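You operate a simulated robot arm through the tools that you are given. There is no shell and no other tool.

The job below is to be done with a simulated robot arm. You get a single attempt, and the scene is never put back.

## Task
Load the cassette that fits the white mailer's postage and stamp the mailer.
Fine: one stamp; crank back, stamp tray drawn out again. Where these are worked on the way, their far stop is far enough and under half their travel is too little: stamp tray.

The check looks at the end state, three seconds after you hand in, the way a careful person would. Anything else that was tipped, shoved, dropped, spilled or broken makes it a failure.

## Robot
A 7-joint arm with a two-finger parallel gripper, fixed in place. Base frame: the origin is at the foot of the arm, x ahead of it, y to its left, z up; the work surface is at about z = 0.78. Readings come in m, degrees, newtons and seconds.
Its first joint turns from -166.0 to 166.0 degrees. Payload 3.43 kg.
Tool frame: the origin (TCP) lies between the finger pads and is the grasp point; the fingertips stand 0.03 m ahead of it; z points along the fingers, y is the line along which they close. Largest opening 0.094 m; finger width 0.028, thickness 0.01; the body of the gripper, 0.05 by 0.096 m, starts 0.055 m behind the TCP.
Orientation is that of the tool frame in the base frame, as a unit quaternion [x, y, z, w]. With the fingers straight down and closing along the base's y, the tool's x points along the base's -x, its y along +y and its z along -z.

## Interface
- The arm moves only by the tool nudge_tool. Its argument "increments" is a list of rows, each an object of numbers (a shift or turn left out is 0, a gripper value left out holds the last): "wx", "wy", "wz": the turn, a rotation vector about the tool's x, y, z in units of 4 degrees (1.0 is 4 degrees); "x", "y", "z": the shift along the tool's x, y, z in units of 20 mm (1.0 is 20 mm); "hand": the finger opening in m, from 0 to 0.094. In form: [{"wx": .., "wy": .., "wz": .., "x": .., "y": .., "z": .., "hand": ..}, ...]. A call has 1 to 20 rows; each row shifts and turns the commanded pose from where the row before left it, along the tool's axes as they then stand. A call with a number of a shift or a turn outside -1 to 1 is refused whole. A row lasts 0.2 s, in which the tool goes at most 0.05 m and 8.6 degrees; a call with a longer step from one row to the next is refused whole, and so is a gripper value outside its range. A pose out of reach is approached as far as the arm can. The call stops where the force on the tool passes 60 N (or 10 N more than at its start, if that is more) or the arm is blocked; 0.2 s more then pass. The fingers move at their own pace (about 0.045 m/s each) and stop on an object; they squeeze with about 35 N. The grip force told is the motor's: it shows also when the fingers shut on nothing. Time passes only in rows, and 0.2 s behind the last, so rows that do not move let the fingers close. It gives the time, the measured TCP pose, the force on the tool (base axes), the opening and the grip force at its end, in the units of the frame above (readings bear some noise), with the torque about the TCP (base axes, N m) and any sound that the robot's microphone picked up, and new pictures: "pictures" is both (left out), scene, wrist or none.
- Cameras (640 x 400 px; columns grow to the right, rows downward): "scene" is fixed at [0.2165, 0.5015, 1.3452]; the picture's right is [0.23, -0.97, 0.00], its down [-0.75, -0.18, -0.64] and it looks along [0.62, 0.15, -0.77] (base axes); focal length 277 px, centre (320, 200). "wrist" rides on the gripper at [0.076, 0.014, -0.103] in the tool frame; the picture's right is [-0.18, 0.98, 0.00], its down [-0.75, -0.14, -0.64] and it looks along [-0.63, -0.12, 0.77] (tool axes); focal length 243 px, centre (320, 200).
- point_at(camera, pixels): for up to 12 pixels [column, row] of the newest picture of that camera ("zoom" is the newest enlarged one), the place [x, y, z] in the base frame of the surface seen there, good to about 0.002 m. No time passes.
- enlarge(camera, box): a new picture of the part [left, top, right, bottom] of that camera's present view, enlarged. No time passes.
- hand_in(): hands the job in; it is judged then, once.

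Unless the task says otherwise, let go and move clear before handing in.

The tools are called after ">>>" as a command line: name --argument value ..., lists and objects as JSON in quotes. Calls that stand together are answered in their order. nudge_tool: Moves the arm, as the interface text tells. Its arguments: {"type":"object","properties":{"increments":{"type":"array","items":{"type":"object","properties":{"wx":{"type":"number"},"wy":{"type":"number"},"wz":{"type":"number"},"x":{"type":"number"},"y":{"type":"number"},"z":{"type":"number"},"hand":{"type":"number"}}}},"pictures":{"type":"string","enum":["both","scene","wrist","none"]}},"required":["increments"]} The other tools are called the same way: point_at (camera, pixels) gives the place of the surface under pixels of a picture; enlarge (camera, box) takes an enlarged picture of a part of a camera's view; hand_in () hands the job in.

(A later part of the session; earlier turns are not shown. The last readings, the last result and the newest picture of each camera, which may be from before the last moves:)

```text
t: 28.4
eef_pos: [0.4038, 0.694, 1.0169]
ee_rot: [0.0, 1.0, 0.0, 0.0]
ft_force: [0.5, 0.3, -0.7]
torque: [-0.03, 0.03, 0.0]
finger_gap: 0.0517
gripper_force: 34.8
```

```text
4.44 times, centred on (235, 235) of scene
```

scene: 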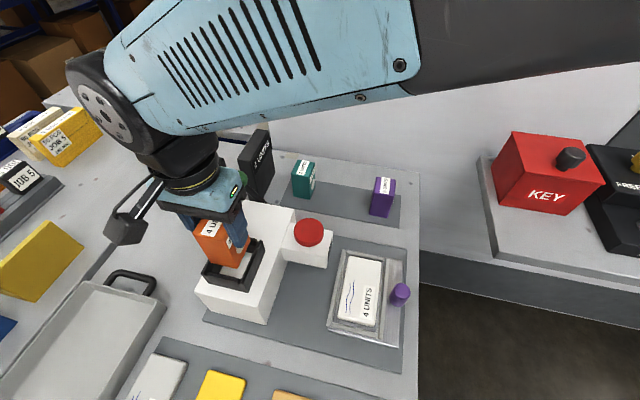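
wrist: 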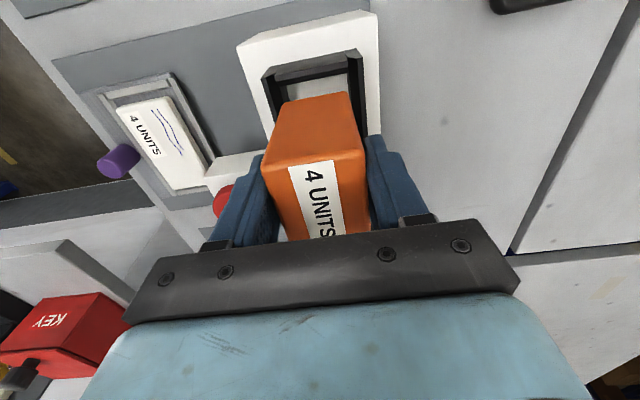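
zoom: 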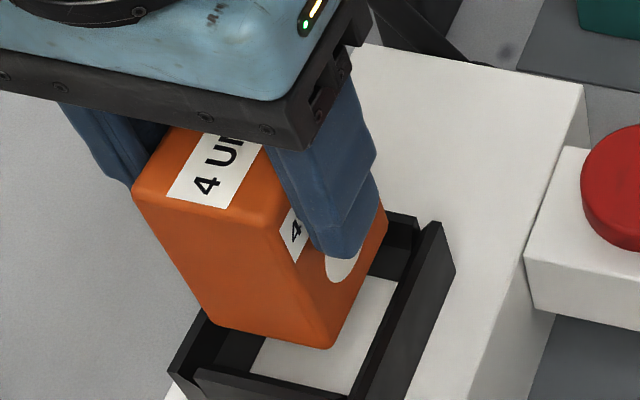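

The bottom is centred just above the well opening. Lowering the last stretch slowly.

>>> nudge_tool --increments '[{"z": 0.3}, {"z": 0.3}, {"z": 0.3}, {"z": 0.3}, {"z": 0.3}, {"z": 0.2}]' --pictures "both"

```text
t: 29.8
eef_pos: [0.4033, 0.6952, 0.9839]
ee_rot: [0.0, 1.0, 0.0, 0.001]
ft_force: [-0.1, 0.0, -0.7]
torque: [0.02, -0.02, 0.02]
finger_gap: 0.052
gripper_force: 35.0
```

scene: 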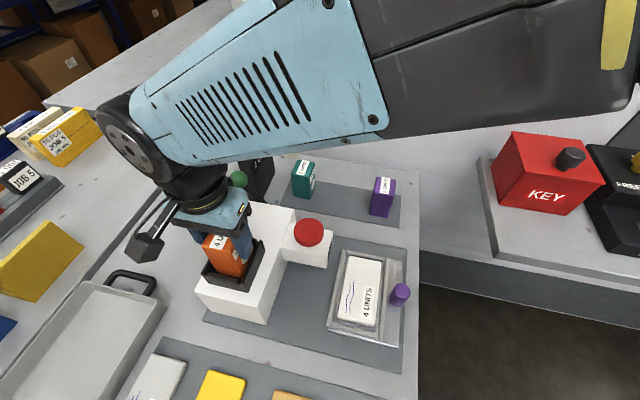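
wrist: 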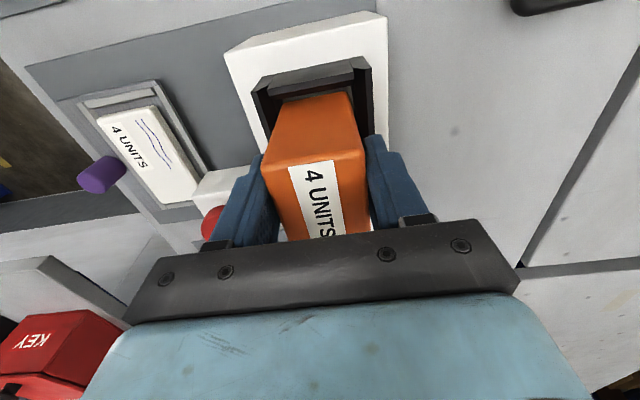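

No contact force yet; the cassette is inside the well. Continuing down to near the floor.

>>> nudge_tool --increments '[{"z": 0.2}, {"z": 0.2}, {"z": 0.15}, {"z": 0.1}]' --pictures "none"

```text
t: 30.8
eef_pos: [0.4034, 0.6943, 0.97]
ee_rot: [-0.001, 1.0, -0.001, 0.0]
ft_force: [-0.4, 1.1, -0.9]
torque: [0.01, -0.01, 0.0]
finger_gap: 0.0518
gripper_force: 34.6
```

>>> nudge_tool --increments '[{"z": 0.1}, {"z": 0.1}]' --pictures "none"

```text
t: 31.4
eef_pos: [0.4036, 0.6949, 0.9674]
ee_rot: [0.0, 1.0, 0.0, 0.0]
ft_force: [-0.1, 0.3, -0.4]
torque: [0.03, 0.02, -0.03]
finger_gap: 0.0517
gripper_force: 35.2
```

>>> nudge_tool --increments '[{"z": 0.1}]' --pictures "both"

>>> enlarge --camera "scene" --box '[180, 200, 290, 300]'

```text
t: 31.8
eef_pos: [0.4035, 0.6942, 0.9656]
ee_rot: [-0.001, 1.0, 0.0, 0.0]
ft_force: [-0.7, -0.7, 6.4]
torque: [-0.21, 0.03, 0.02]
finger_gap: 0.0518
gripper_force: 34.9
```

scene: 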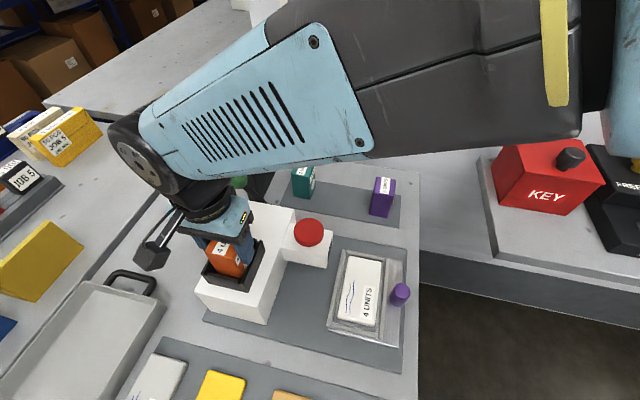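
wrist: 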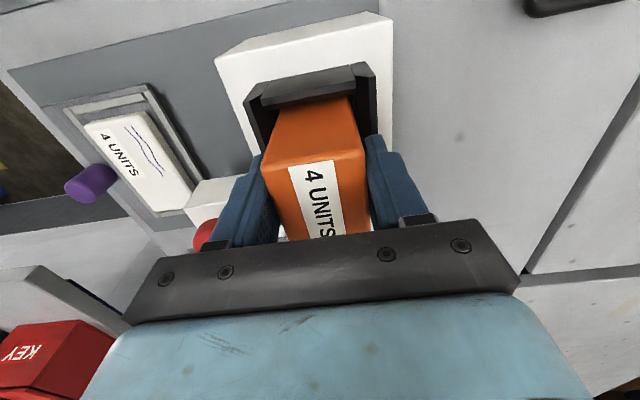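

```text
4.00 times, centred on (235, 250) of scene
```

zoom: 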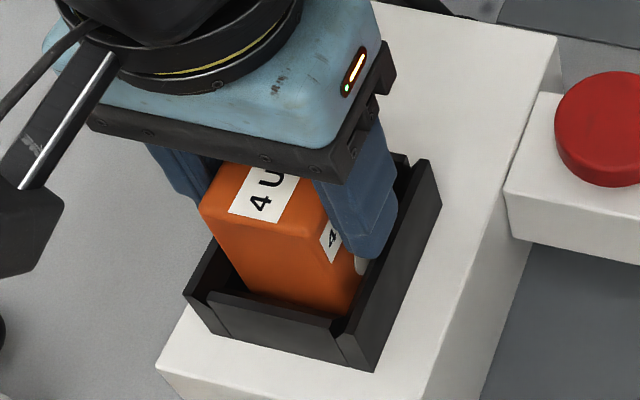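

Contact of 6 N upward at z=0.9656: the cassette has seated on the well floor. I'll open the fingers and raise.

>>> nudge_tool --increments '[{"hand": 0.075}, {"hand": 0.075}, {"hand": 0.075}]' --pictures "none"

>>> nudge_tool --increments '[{"z": -0.5}, {"z": -1}, {"z": -1}, {"z": -1}, {"z": -1}, {"z": -1}]' --pictures "both"

>>> enlarge --camera "wrist" --box '[220, 0, 420, 150]'

>>> enlarge --camera "scene" --box '[180, 200, 290, 300]'

```text
t: 32.6
eef_pos: [0.4033, 0.695, 0.9652]
ee_rot: [0.0, 1.0, 0.0, 0.0]
ft_force: [-0.5, -0.4, -0.3]
torque: [-0.02, 0.03, 0.02]
finger_gap: 0.0751
gripper_force: 0.1
```

```text
t: 34.0
eef_pos: [0.4032, 0.6941, 1.076]
ee_rot: [0.0, 1.0, 0.0, 0.0]
ft_force: [0.7, 0.3, 0.3]
torque: [-0.04, -0.01, 0.0]
finger_gap: 0.075
gripper_force: 0.0
```

scene: 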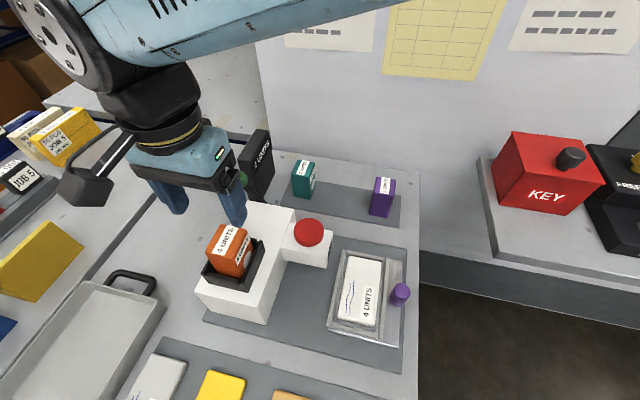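
wrist: 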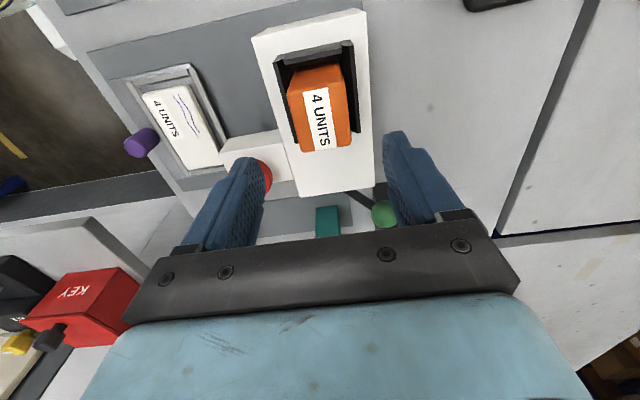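

```text
2.67 times, centred on (320, 75) of wrist
```

zoom: 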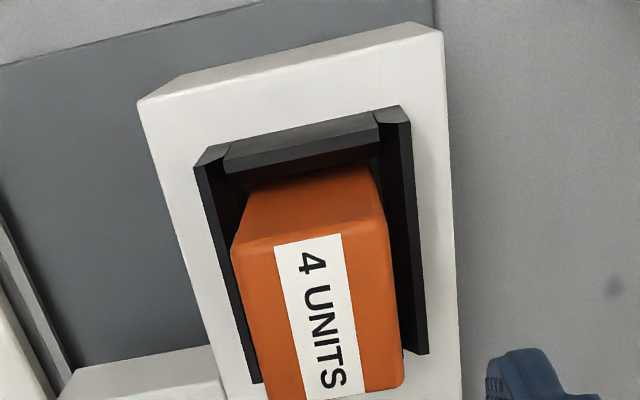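

```text
4.00 times, centred on (235, 250) of scene
```

zoom: 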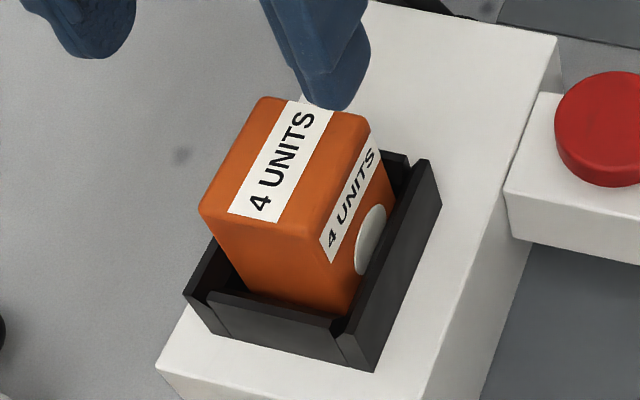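

The orange cassette stands square in the well at scene (230,245). Next is the tray: I'll move the camera over to it for a close look at the knob and rails.

>>> nudge_tool --increments '[{"y": -1}, {"y": -1}, {"y": -1}, {"y": -1}, {"y": -1}, {"y": -1}, {"y": -1}, {"y": -1}, {"y": -1}, {"y": -1}, {"y": -1}, {"y": -1}, {"y": -1}, {"y": -1, "hand": 0.06}]' --pictures "both"

>>> enlarge --camera "wrist" --box '[220, 0, 480, 150]'

```text
t: 37.0
eef_pos: [0.4038, 0.414, 1.0737]
ee_rot: [0.0, 1.0, 0.0, 0.0]
ft_force: [0.1, 0.1, 0.5]
torque: [-0.01, -0.01, -0.02]
finger_gap: 0.0599
gripper_force: 0.0
```

scene: 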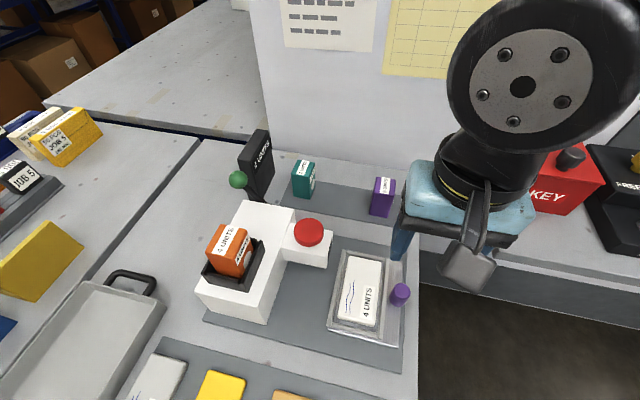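
wrist: 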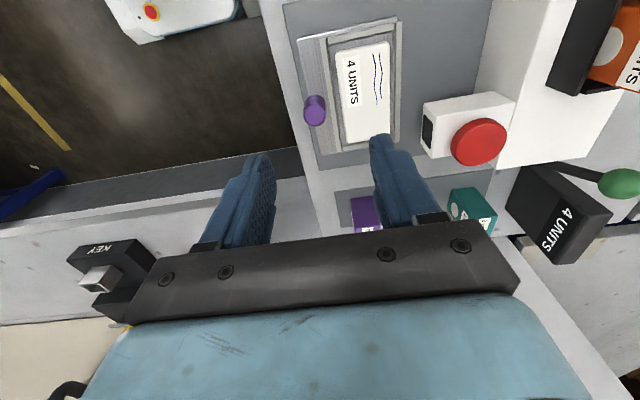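

```text
2.46 times, centred on (350, 75) of wrist
```

zoom: 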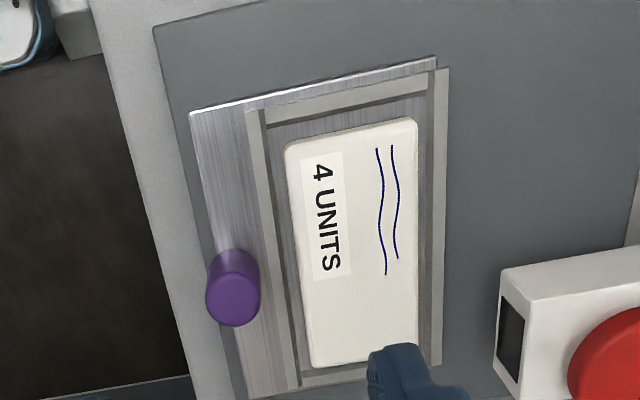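

>>> point_at --camera "zoom" --pixels '[[232, 305], [235, 265], [215, 300], [255, 300], [190, 112], [435, 60], [250, 110], [262, 250], [435, 200], [510, 345], [300, 160], [350, 250]]'

>>> enlarge --camera "wrist" --box '[400, 80, 530, 180]'

```text
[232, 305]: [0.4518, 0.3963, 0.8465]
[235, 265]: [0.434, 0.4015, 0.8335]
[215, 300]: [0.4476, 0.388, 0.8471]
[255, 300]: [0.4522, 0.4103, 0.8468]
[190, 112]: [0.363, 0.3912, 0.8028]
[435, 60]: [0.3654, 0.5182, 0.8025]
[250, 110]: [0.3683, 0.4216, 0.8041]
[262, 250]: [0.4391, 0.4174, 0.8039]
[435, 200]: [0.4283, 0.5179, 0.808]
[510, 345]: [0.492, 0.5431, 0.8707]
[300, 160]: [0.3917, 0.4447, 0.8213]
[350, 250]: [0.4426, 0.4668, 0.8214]
```

```text
4.00 times, centred on (465, 130) of wrist
```

zoom: 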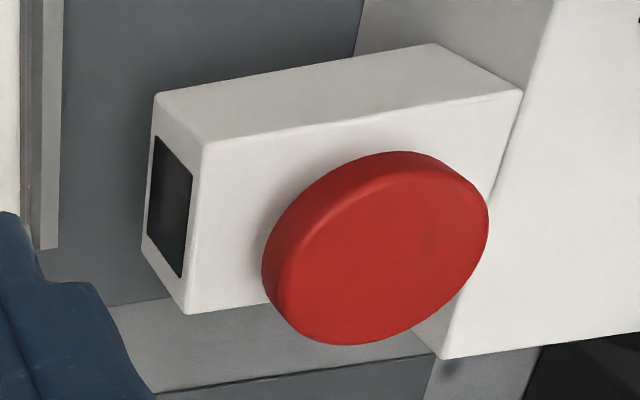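

The knob is an upright cylinder centred near (0.449,0.398), radius ~0.013, top z 0.847; the tray should slide +y under the head, whose indicator panel on its face at (0.492,0.543,0.871) is dark. I'll close the fingers and go down on the -y side of the knob to push it in.

>>> nudge_tool --increments '[{"x": -1, "y": -1, "hand": 0.0}, {"x": -1, "y": -1, "hand": 0.0}, {"y": -0.4, "hand": 0.0}, {"z": 1}, {"z": 1}, {"z": 1}, {"z": 1}, {"z": 1}, {"z": 1}, {"z": 1}]' --pictures "both"

```text
t: 39.2
eef_pos: [0.4451, 0.3685, 0.936]
ee_rot: [0.0, 1.0, 0.0, 0.0]
ft_force: [0.7, 0.0, -0.1]
torque: [-0.02, 0.01, -0.01]
finger_gap: 0.0002
gripper_force: 32.5
```

scene: 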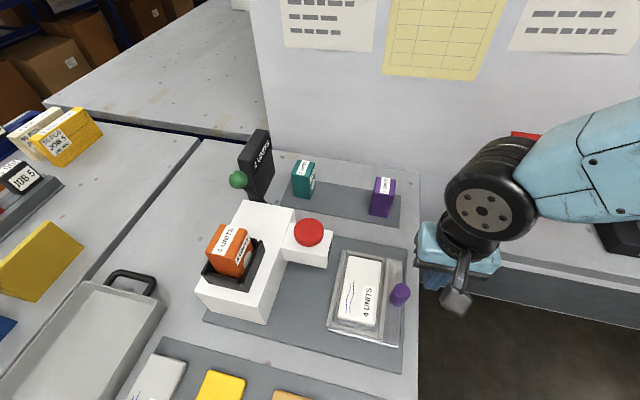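
wrist: 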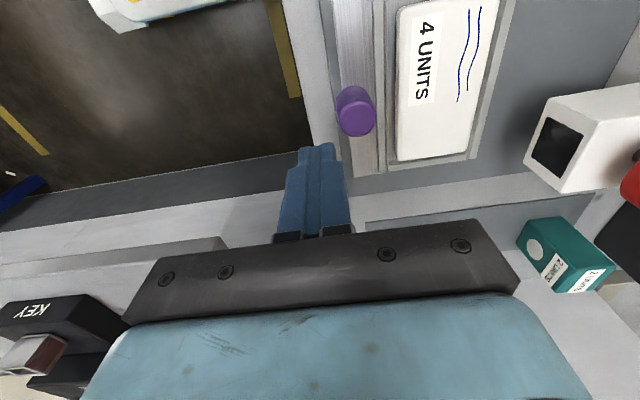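

>>> point_at --camera "wrist" --pixels '[[356, 118], [341, 118], [371, 118], [356, 132], [355, 92], [560, 145], [360, 150]]'

```text
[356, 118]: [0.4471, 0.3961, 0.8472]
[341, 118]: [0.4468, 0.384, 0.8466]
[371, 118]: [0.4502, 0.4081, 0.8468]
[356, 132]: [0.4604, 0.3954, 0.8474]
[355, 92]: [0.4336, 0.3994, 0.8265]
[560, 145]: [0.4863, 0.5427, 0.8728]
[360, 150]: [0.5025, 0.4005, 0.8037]
```

The knob's near edge is at y≈0.383, 4 mm from the fingers; I'll back off a little and descend beside it.

>>> nudge_tool --increments '[{"y": -0.3, "x": -0.1}, {"z": 1}, {"z": 1}, {"z": 1}, {"z": 1}, {"z": 0.5}]' --pictures "wrist"

```text
t: 40.6
eef_pos: [0.4463, 0.3614, 0.8444]
ee_rot: [0.0, 1.0, 0.0, 0.0]
ft_force: [1.3, 0.7, 0.1]
torque: [-0.01, -0.03, -0.04]
finger_gap: 0.0
gripper_force: 32.3
```

wrist: 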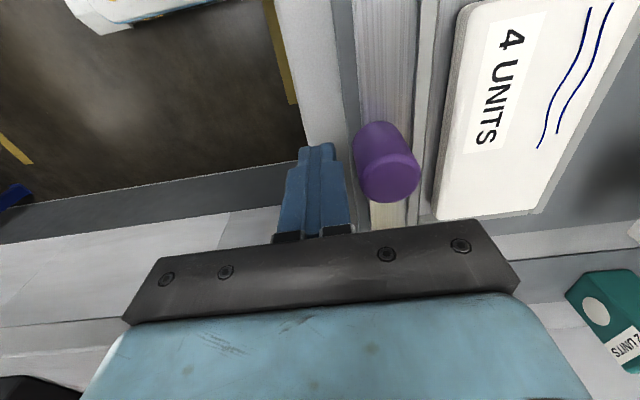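

Fingers are beside the knob at the right height. Pushing gently toward +y.

>>> nudge_tool --increments '[{"y": 0.4}, {"y": 0.4}, {"y": 0.4}, {"y": 0.4}, {"y": 0.4}]' --pictures "both"

```text
t: 41.8
eef_pos: [0.4459, 0.4006, 0.8463]
ee_rot: [0.0, 1.0, -0.001, 0.001]
ft_force: [-0.5, 0.0, -0.1]
torque: [0.0, -0.02, -0.03]
finger_gap: 0.0001
gripper_force: 33.0
```

scene: 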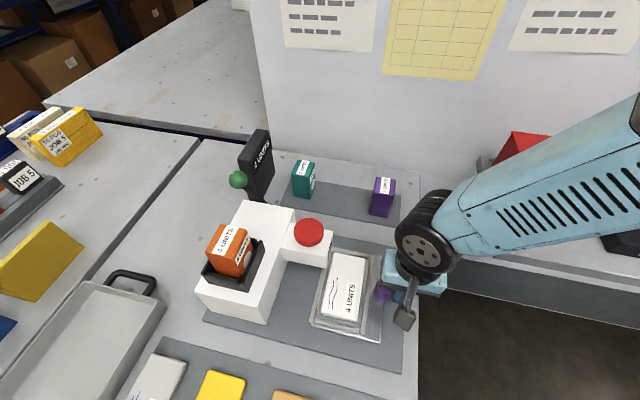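
wrist: 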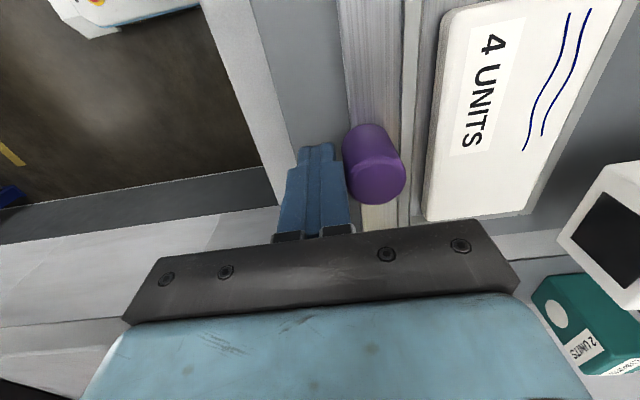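

The tray slides freely along +y. Continuing the push toward its far stop.

>>> nudge_tool --increments '[{"y": 0.4}, {"y": 0.4}, {"y": 0.4}, {"y": 0.4}, {"y": 0.4}, {"y": 0.4}, {"y": 0.4}, {"y": 0.4}]' --pictures "both"

```text
t: 43.6
eef_pos: [0.4467, 0.4653, 0.8451]
ee_rot: [0.0, 1.0, 0.001, 0.0]
ft_force: [0.2, -0.6, -0.6]
torque: [-0.01, -0.01, 0.0]
finger_gap: 0.0
gripper_force: 33.1
```

scene: 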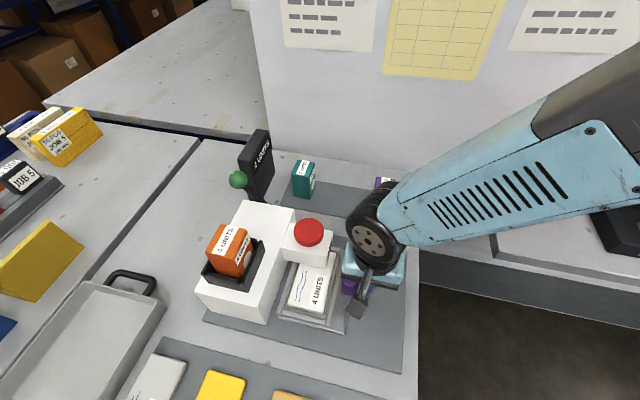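
wrist: 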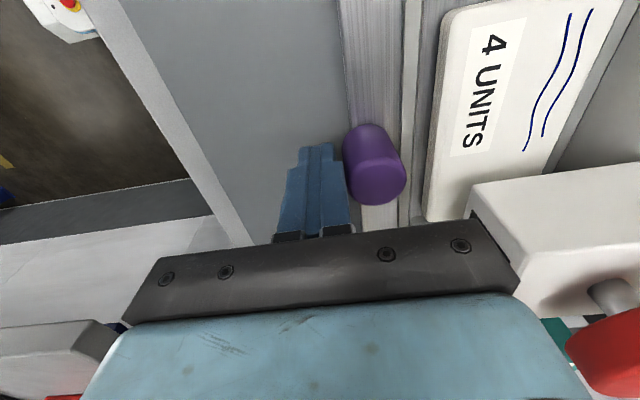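

Knob is at y≈0.489 (≈93 mm of travel). Continuing in small steps to feel the stop.

>>> nudge_tool --increments '[{"y": 0.2}, {"y": 0.2}, {"y": 0.2}, {"y": 0.2}]' --pictures "both"

```text
t: 44.4
eef_pos: [0.4467, 0.468, 0.8442]
ee_rot: [0.002, 1.0, -0.006, -0.002]
ft_force: [-3.0, -19.0, 2.8]
torque: [0.07, -0.01, -0.07]
finger_gap: 0.0
gripper_force: 33.2
stopped in row 3: the force on the tool passed its limit at 68 N (the readings are from after the stop); the commanded pose is now the measured one
```

scene: 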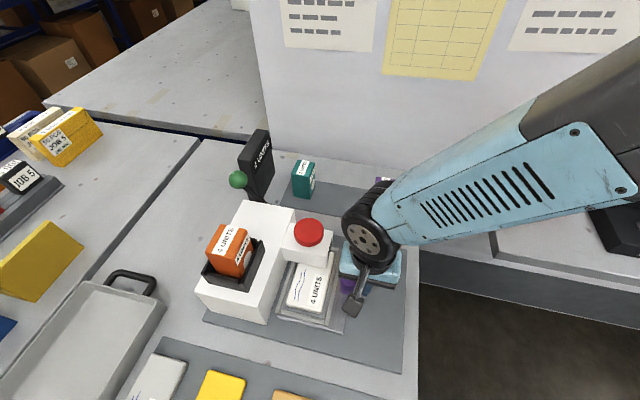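
wrist: 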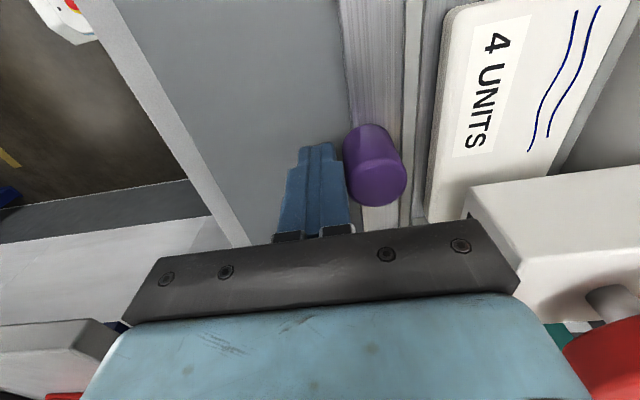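

A hard stop at knob y≈0.4915, about 95 mm of travel: the tray's far stop. I'll back away from the knob, raise, and look at the tray and head.

>>> nudge_tool --increments '[{"y": -0.5}, {"y": -0.8}, {"z": -1}, {"z": -1}, {"z": -1}, {"z": -1}, {"z": -1}, {"z": -1}, {"z": -1}, {"z": -1}, {"z": -1}, {"y": -1}, {"y": -1}, {"y": -1}]' --pictures "both"

>>> enlarge --camera "scene" --box '[190, 200, 410, 340]'

>>> enlarge --camera "wrist" --box '[320, 0, 560, 180]'

```text
t: 47.4
eef_pos: [0.4469, 0.3873, 1.0244]
ee_rot: [0.001, 1.0, -0.005, -0.001]
ft_force: [-0.1, -0.1, -0.2]
torque: [-0.01, -0.02, -0.01]
finger_gap: 0.0
gripper_force: 32.8
```

scene: 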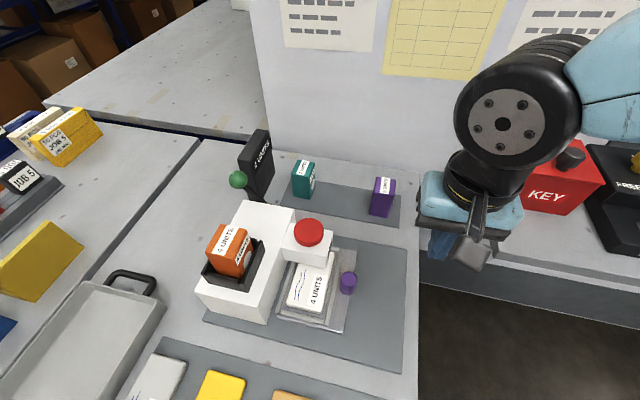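
wrist: 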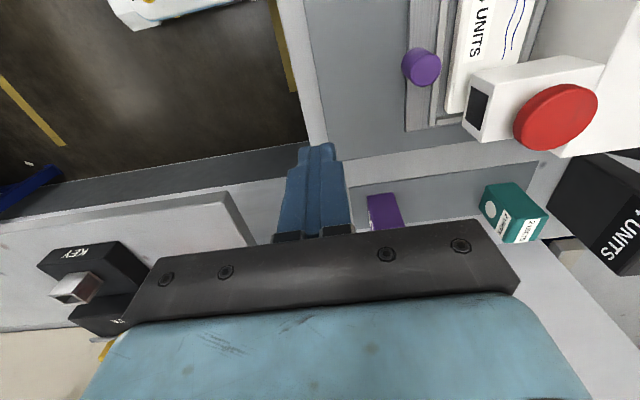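

```text
2.86 times, centred on (300, 270) of scene
```

zoom: 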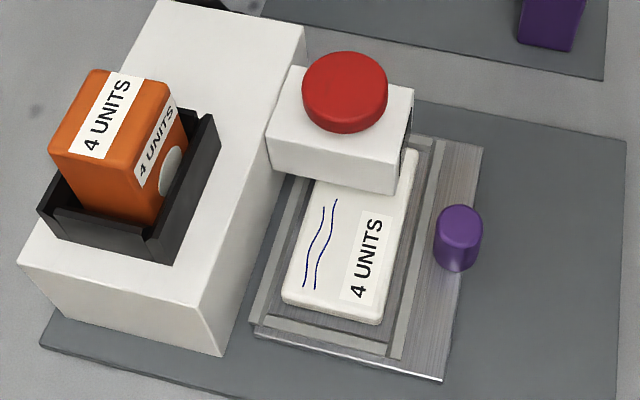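

```text
2.22 times, centred on (440, 90) of wrist
```

zoom: 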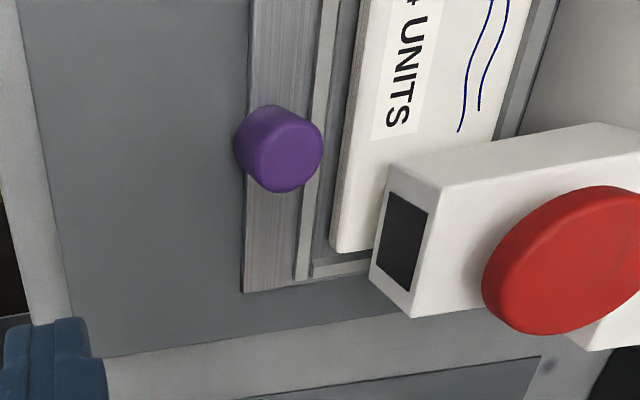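

The tray stays in at the stop with the mailer partly under the head; the head's panel is dark. Next the crank: I'll go up and over to face it, turning the wrist ~90° so the fingers close along x (parallel to the crank's axis).

>>> nudge_tool --increments '[{"z": -1, "hand": 0.06}, {"z": -1}, {"z": -1}, {"z": -0.8}, {"x": -0.6, "y": 1}, {"x": -0.6, "y": 1}, {"x": -0.6, "y": 1}, {"x": -0.6, "y": 1}, {"x": -0.6, "y": 1}, {"x": -0.6, "y": 1}, {"x": -0.6, "y": 1}, {"x": -0.6, "y": 1}, {"x": -0.6, "y": 1}, {"x": -0.3, "y": 1}, {"y": 1}]' --pictures "none"

>>> nudge_tool --increments '[{"wz": -1}, {"wz": -1}, {"wz": -1}, {"wz": -1}, {"wz": -1}, {"wz": -1}, {"wz": -1}, {"wz": -1}, {"wz": -1}, {"wz": -1}, {"wz": -1}, {"wz": -1}, {"wz": -1}, {"wz": -1}, {"wz": -1}, {"wz": -1}, {"wz": -1}, {"wz": -1}, {"wz": -1}, {"wz": -1}]' --pictures "none"

>>> nudge_tool --increments '[{"wz": -1}, {"wz": -1}, {"wz": -0.5}]' --pictures "both"

```text
t: 50.6
eef_pos: [0.5621, 0.6069, 1.0982]
ee_rot: [0.002, 1.0, -0.005, -0.002]
ft_force: [-1.0, -0.2, -0.2]
torque: [0.0, 0.0, 0.03]
finger_gap: 0.0601
gripper_force: 0.0
```

```text
t: 54.8
eef_pos: [0.5624, 0.6078, 1.0986]
ee_rot: [-0.643, 0.766, -0.003, -0.004]
ft_force: [-0.4, 0.0, 0.4]
torque: [0.01, 0.0, 0.0]
finger_gap: 0.0599
gripper_force: 0.1
```

```text
t: 55.6
eef_pos: [0.562, 0.6068, 1.0988]
ee_rot: [-0.707, 0.707, -0.003, -0.004]
ft_force: [0.4, 0.3, -0.4]
torque: [-0.03, 0.02, 0.02]
finger_gap: 0.0599
gripper_force: 0.1
```

scene: 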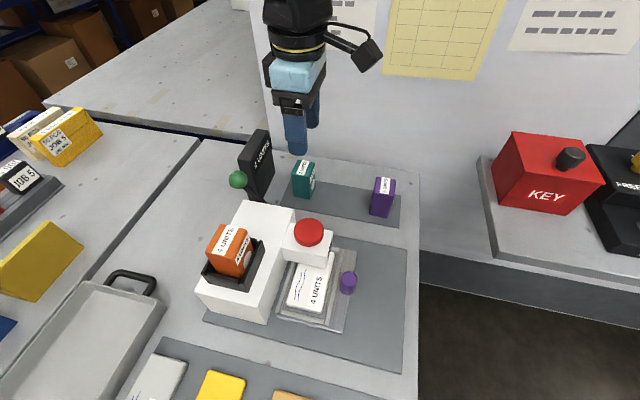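
wrist: 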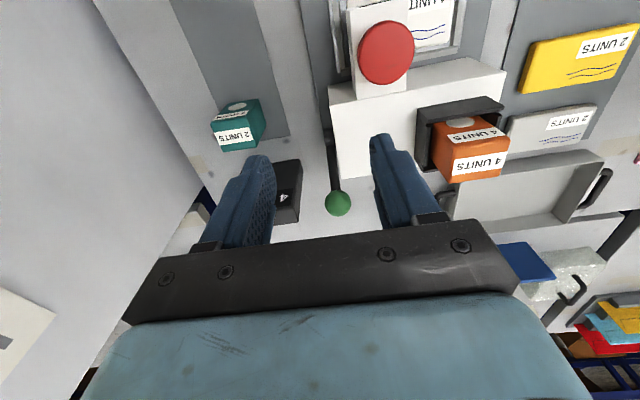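

The crank knob is straight ahead at wrist (338,203), between the fingers. I'll zoom in on lever and hub.

>>> enlarge --camera "wrist" --box '[290, 100, 400, 220]'

>>> point_at --camera "wrist" --pixels '[[338, 203], [328, 203], [348, 203], [338, 192], [338, 213], [334, 175], [332, 150], [330, 125], [328, 110], [285, 190], [285, 165]]'

```text
3.33 times, centred on (345, 160) of wrist
```

zoom: 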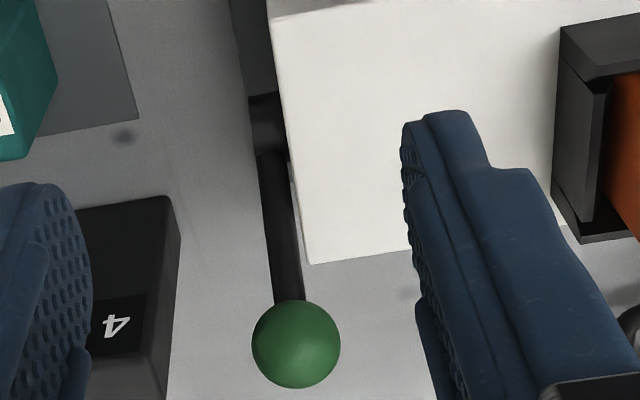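

```text
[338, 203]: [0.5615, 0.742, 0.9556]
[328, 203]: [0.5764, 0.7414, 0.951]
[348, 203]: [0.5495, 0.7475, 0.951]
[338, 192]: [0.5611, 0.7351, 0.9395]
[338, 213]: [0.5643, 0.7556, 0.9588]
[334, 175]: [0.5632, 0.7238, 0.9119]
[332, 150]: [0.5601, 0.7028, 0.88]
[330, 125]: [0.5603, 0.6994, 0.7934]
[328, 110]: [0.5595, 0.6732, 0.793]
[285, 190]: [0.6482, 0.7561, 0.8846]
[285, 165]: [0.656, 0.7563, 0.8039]
```

Knob centre is (0.562, 0.753, 0.941), radius 0.018. I'll move over it and lower the open fingers on either side (along x).

>>> nudge_tool --increments '[{"x": -1}, {"x": -1}, {"x": -1}, {"x": -1}, {"x": -1}, {"x": -1}, {"x": -1}, {"x": -0.3}, {"z": 1}, {"z": 1}, {"z": 1}, {"z": 1}]' --pictures "both"

```text
t: 58.2
eef_pos: [0.5622, 0.753, 1.0144]
ee_rot: [-0.706, 0.708, -0.002, -0.005]
ft_force: [-0.5, -0.2, 0.2]
torque: [0.0, 0.02, 0.01]
finger_gap: 0.0599
gripper_force: 0.0
```

scene: 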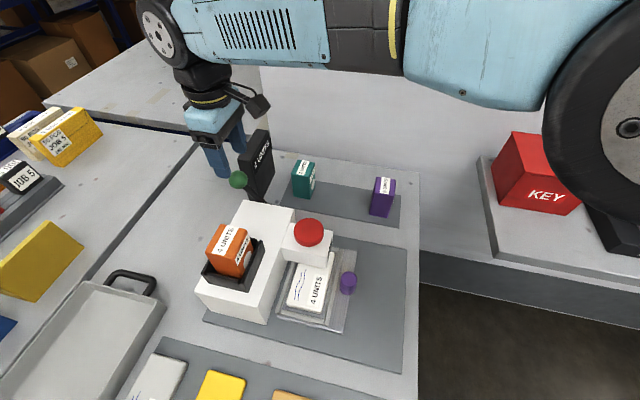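
wrist: 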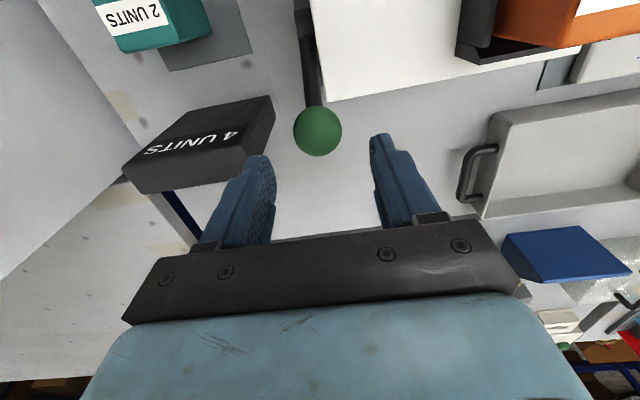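

>>> point_at --camera "wrist" --pixels '[[318, 131], [300, 131], [338, 131], [318, 152], [260, 105], [200, 120], [245, 160], [150, 185], [272, 128]]'

```text
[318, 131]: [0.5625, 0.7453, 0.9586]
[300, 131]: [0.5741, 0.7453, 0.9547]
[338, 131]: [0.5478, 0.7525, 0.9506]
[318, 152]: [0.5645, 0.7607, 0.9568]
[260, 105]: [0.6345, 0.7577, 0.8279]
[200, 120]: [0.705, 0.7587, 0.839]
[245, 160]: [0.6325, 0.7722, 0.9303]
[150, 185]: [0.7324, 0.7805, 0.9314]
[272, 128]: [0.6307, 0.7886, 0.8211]
```

Clearance to the sign (x≥0.63) is about 28 mm. Lowering around the knob and closing.

>>> nudge_tool --increments '[{"z": 1}, {"z": 1}, {"z": 1}, {"z": 0.55}]' --pictures "wrist"

>>> nudge_tool --increments '[{"hand": 0.02}, {"hand": 0.02}, {"hand": 0.02}]' --pictures "both"

```text
t: 59.2
eef_pos: [0.5611, 0.7535, 0.9453]
ee_rot: [-0.706, 0.708, -0.002, -0.005]
ft_force: [-0.1, -0.3, -0.3]
torque: [-0.03, 0.0, -0.01]
finger_gap: 0.06
gripper_force: 0.0
```

wrist: 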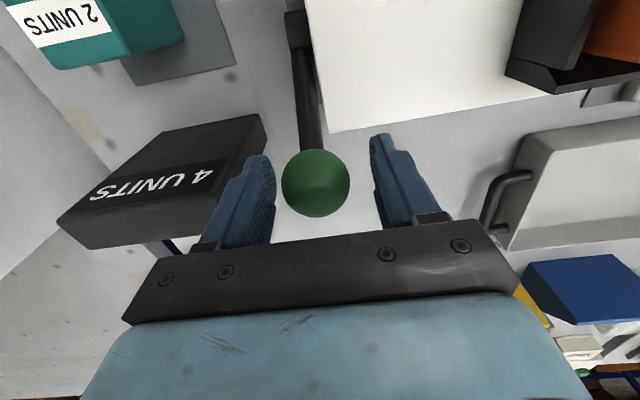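

```text
t: 60.0
eef_pos: [0.5639, 0.7527, 0.9458]
ee_rot: [-0.705, 0.709, -0.003, -0.004]
ft_force: [18.7, 3.8, 1.3]
torque: [0.2, -0.27, -0.06]
finger_gap: 0.0371
gripper_force: 42.8
```

scene: 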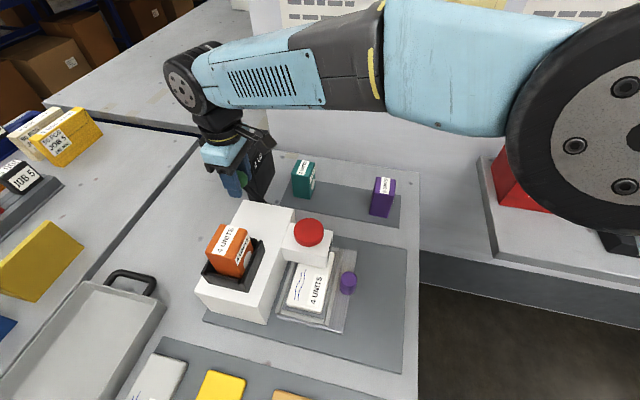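
wrist: 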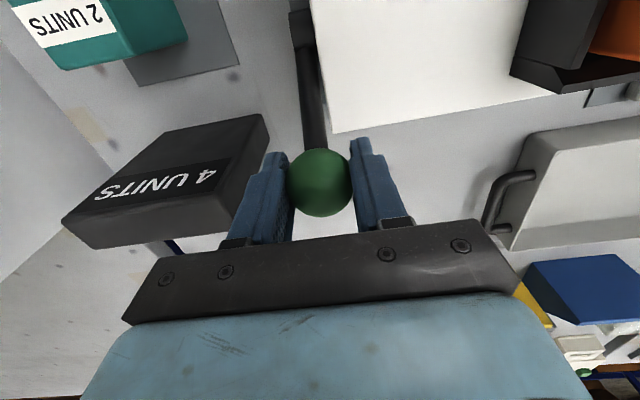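

Knob gripped at 37 mm; it sits a bit further +x than my command (18.7 N sideways). I'll relieve that by shifting +x 3–4 mm, then try a small arc toward -y/up.

>>> nudge_tool --increments '[{"y": -0.18}, {}]' --pictures "none"

>>> nudge_tool --increments '[{"x": 0.2, "z": -0.2}, {}]' --pictures "none"

```text
t: 60.6
eef_pos: [0.5634, 0.7524, 0.9454]
ee_rot: [-0.707, 0.708, -0.002, -0.005]
ft_force: [-3.2, -5.9, -0.9]
torque: [-0.56, 0.15, 0.07]
finger_gap: 0.0371
gripper_force: 45.1
```

```text
t: 61.2
eef_pos: [0.5633, 0.7489, 0.949]
ee_rot: [-0.707, 0.707, -0.003, -0.007]
ft_force: [-4.1, 4.2, -14.0]
torque: [1.07, 0.0, 0.04]
finger_gap: 0.0374
gripper_force: 44.5
```

It moved with the pull (about 3.5 mm each way) at 14 N resistance. Another small step along the same arc to see whether it's really turning.

>>> nudge_tool --increments '[{"x": 0.3, "z": -0.28}, {}]' --pictures "wrist"

```text
t: 61.8
eef_pos: [0.5654, 0.7425, 0.9544]
ee_rot: [-0.707, 0.707, -0.002, -0.007]
ft_force: [-9.6, 0.0, -19.1]
torque: [0.8, 0.05, 0.03]
finger_gap: 0.0367
gripper_force: 45.2
```

wrist: 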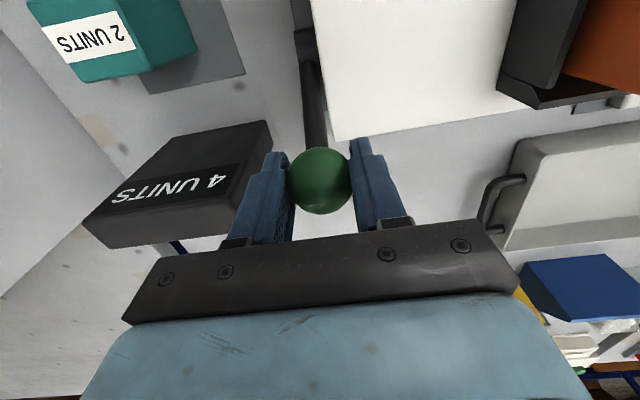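

The ball stays put in the grip while the TCP moves, so the crank is turning toward -y. The -19 N in z says I'm pulling slightly outside the arc, so I'll go flatter.

>>> nudge_tool --increments '[{"x": 0.25, "z": -0.05, "y": 0.05}, {"x": 0.25, "z": -0.1}, {}]' --pictures "none"

```text
t: 62.6
eef_pos: [0.563, 0.7324, 0.9612]
ee_rot: [-0.706, 0.708, -0.002, -0.003]
ft_force: [-1.7, 13.1, -1.5]
torque: [1.35, 0.01, -0.04]
finger_gap: 0.0371
gripper_force: 45.0
```

Now resistance is ~13 N along the path and little across it: the arc fits a pivot near (0.682, 0.87) with radius 0.10. Continuing along it toward the top.

>>> nudge_tool --increments '[{"x": 0.4, "z": -0.2}, {"x": 0.4, "z": -0.17}, {"x": 0.4, "z": -0.13}, {}]' --pictures "wrist"

```text
t: 63.6
eef_pos: [0.5638, 0.7085, 0.9677]
ee_rot: [-0.707, 0.708, -0.003, -0.006]
ft_force: [-5.3, 7.3, -8.9]
torque: [0.93, 0.0, -0.02]
finger_gap: 0.0371
gripper_force: 44.8
```

wrist: 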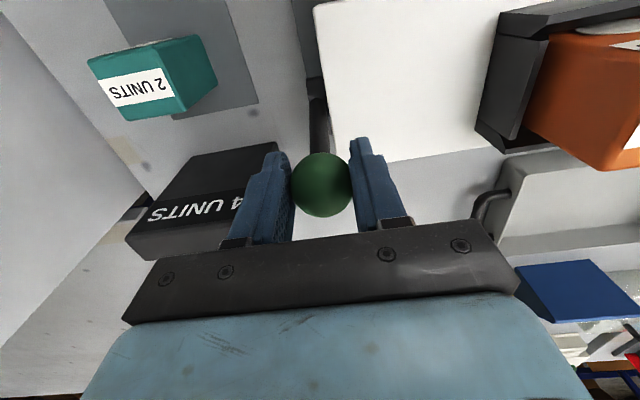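

Crank is near θ≈15° and following. Continuing over the top.

>>> nudge_tool --increments '[{"x": 0.4, "z": -0.06}, {"x": 0.4, "z": -0.02}, {"x": 0.4, "z": 0.0}, {"x": 0.4, "z": 0.03}, {}]' --pictures "none"

```text
t: 64.8
eef_pos: [0.5641, 0.6762, 0.9712]
ee_rot: [-0.707, 0.708, -0.003, -0.005]
ft_force: [-3.4, 10.9, 3.3]
torque: [1.31, 0.07, 0.07]
finger_gap: 0.0368
gripper_force: 45.2
```

The knob is just past the top at y≈0.676. Continuing down the other side, watching for a stop.

>>> nudge_tool --increments '[{"x": 0.4, "z": 0.05}, {"x": 0.4, "z": 0.08}, {"x": 0.4, "z": 0.11}, {"x": 0.4, "z": 0.15}, {}]' --pictures "both"

```text
t: 66.0
eef_pos: [0.5632, 0.6433, 0.9635]
ee_rot: [-0.706, 0.708, -0.003, -0.005]
ft_force: [-10.7, -0.9, 7.8]
torque: [0.29, 0.15, 0.14]
finger_gap: 0.0358
gripper_force: 44.8
```

scene: 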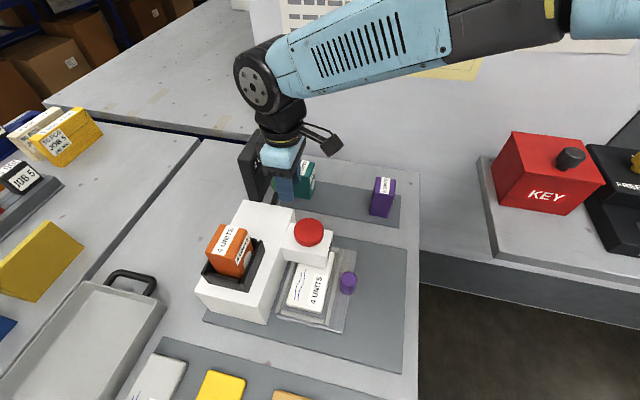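
wrist: 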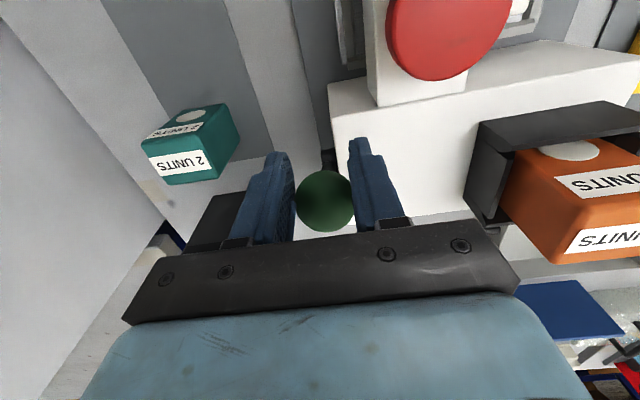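

The ball now sits lower in the picture (324,202) and the gap fell to 35.8 mm, so it slipped a bit in the fingers. I'll measure where the ball really is.

>>> point_at --camera "wrist" --pixels '[[324, 185], [324, 200], [324, 215], [324, 176], [324, 225], [330, 158]]'

>>> enlarge --camera "wrist" --box '[260, 120, 400, 250]'

```text
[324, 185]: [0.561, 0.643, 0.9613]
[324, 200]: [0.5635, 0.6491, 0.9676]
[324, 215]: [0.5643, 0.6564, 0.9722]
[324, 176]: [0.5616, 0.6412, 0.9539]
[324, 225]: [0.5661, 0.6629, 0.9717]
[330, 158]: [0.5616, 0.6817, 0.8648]
```

```text
3.08 times, centred on (330, 185) of wrist
```

zoom: 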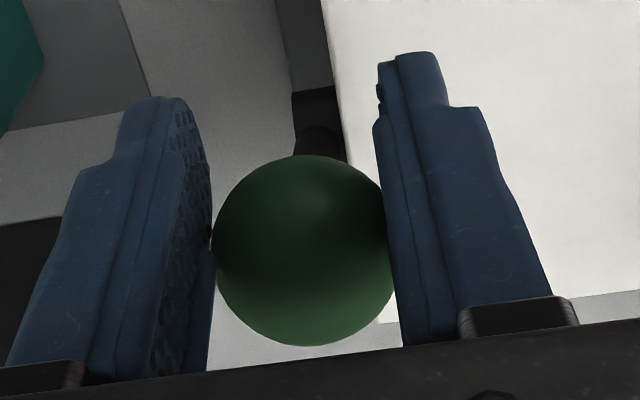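

The ball centre is at (0.659, 0.9545) — crank angle about -15° — while the TCP overshot to y=0.643, so either the crank met its stop or the ball slipped. I'll open the fingers and see whether the crank stays there.

>>> nudge_tool --increments '[{"hand": 0.06}, {"hand": 0.06}, {"hand": 0.06}]' --pictures "both"

>>> point_at --camera "wrist" --pixels '[[324, 185], [324, 200], [324, 215], [324, 176], [324, 225], [330, 158]]'

```text
t: 66.8
eef_pos: [0.5636, 0.6445, 0.9631]
ee_rot: [-0.706, 0.708, -0.002, -0.005]
ft_force: [0.1, -0.9, 0.6]
torque: [-0.01, 0.0, 0.0]
finger_gap: 0.0602
gripper_force: 0.1
```

scene: 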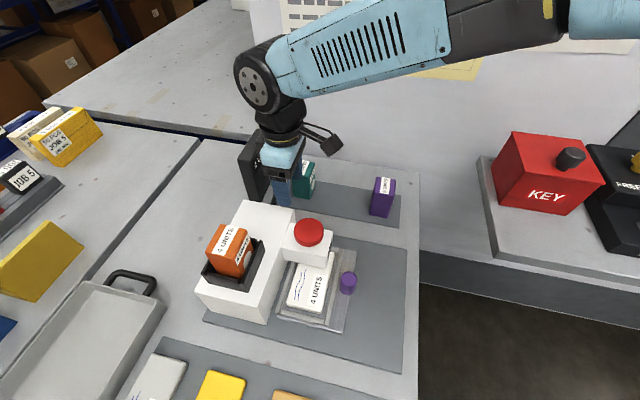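
wrist: 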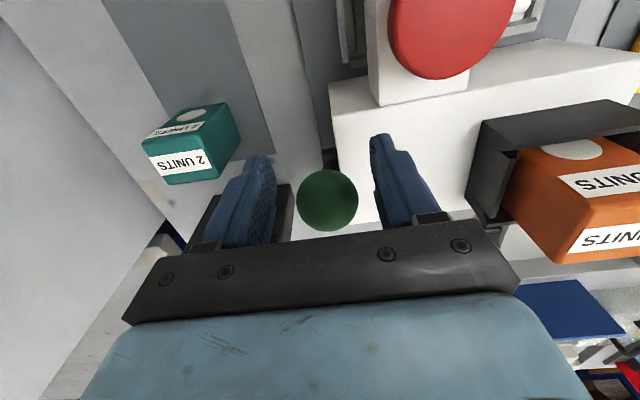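

```text
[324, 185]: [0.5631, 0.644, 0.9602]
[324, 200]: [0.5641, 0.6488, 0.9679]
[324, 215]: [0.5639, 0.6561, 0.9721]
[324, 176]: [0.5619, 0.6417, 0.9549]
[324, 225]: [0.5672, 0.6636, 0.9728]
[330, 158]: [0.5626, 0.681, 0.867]
```

The crank stays where I left it (no spring). I'll re-centre on the ball, grip again and push on gently to tell a stop from a slip.

>>> nudge_tool --increments '[{"x": -0.74, "z": 0.35}, {"hand": 0.02}, {"hand": 0.02}, {"hand": 0.02}]' --pictures "none"

>>> nudge_tool --increments '[{"x": 0.2, "z": 0.06}, {}]' --pictures "wrist"

>>> point_at --camera "wrist" --pixels '[[322, 170], [322, 185], [322, 200], [322, 210]]'

```text
t: 67.8
eef_pos: [0.5635, 0.6598, 0.9559]
ee_rot: [-0.705, 0.709, -0.002, -0.004]
ft_force: [-3.3, 3.0, 0.4]
torque: [0.33, 0.01, -0.02]
finger_gap: 0.0375
gripper_force: 42.9
```

```text
t: 68.4
eef_pos: [0.5638, 0.6556, 0.9547]
ee_rot: [-0.706, 0.708, -0.002, -0.004]
ft_force: [-1.6, 14.7, -1.4]
torque: [1.41, -0.03, 0.0]
finger_gap: 0.0375
gripper_force: 44.9
```

wrist: 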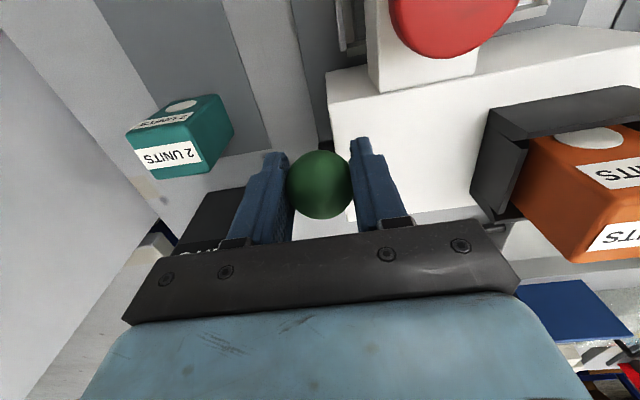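

```text
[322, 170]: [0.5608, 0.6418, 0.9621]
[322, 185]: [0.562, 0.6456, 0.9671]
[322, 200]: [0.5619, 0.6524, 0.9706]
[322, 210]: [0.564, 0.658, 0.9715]
```

>>> nudge_tool --increments '[{"x": 0.2, "z": 0.07}, {"x": 0.2, "z": 0.08}, {}]' --pictures "wrist"

>>> point_at --camera "wrist" --pixels '[[322, 170], [322, 185], [322, 200], [322, 210]]'

```text
t: 69.2
eef_pos: [0.5644, 0.6461, 0.9524]
ee_rot: [-0.706, 0.708, -0.003, -0.004]
ft_force: [1.3, 10.7, 3.3]
torque: [1.36, 0.0, -0.01]
finger_gap: 0.0376
gripper_force: 45.1
```

wrist: 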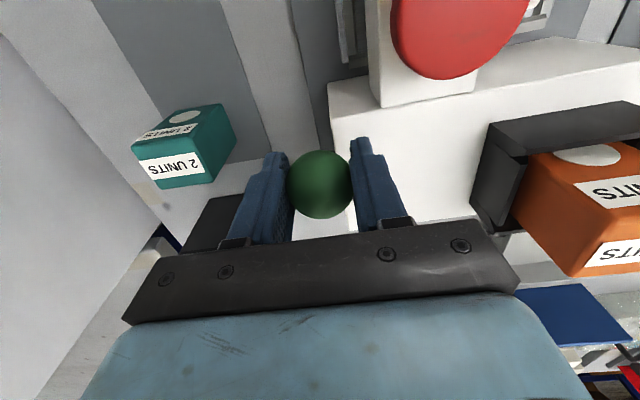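

```text
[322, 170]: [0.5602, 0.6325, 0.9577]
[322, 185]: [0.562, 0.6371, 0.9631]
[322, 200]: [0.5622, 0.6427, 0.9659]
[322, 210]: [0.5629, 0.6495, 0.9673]
```

The ball moved along with the grip this time, so it was a slip, not a stop. Continuing along the arc with more downward component, in short moves.

>>> nudge_tool --increments '[{"x": 0.3, "z": 0.13}, {"x": 0.3, "z": 0.15}, {}]' --pictures "none"

>>> nudge_tool --increments '[{"x": 0.3, "z": 0.17}, {"x": 0.3, "z": 0.19}, {}]' --pictures "wrist"

>>> point_at --camera "wrist" --pixels '[[322, 170], [322, 185], [322, 200], [322, 210]]'

```text
t: 70.0
eef_pos: [0.5643, 0.634, 0.9455]
ee_rot: [-0.706, 0.708, -0.003, -0.005]
ft_force: [5.9, 11.5, 2.9]
torque: [1.34, -0.03, 0.05]
finger_gap: 0.0372
gripper_force: 44.5
```

```text
t: 70.8
eef_pos: [0.5643, 0.6217, 0.9368]
ee_rot: [-0.707, 0.708, -0.003, -0.008]
ft_force: [10.1, 2.0, -11.1]
torque: [-0.47, -0.05, -0.07]
finger_gap: 0.0376
gripper_force: 45.0
```

wrist: 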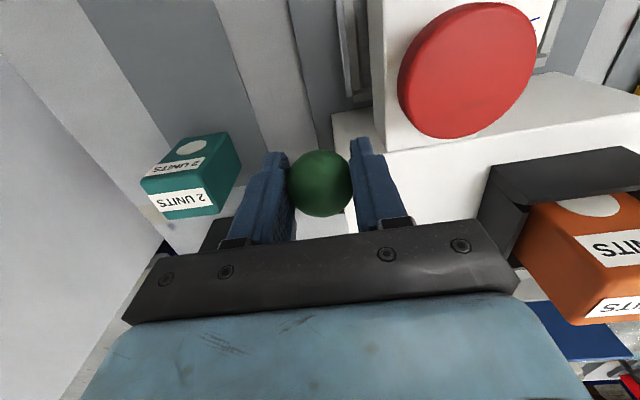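

```text
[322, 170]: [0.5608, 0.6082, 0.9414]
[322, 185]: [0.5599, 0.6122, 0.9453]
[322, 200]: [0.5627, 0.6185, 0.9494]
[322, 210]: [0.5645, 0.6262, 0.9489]
```

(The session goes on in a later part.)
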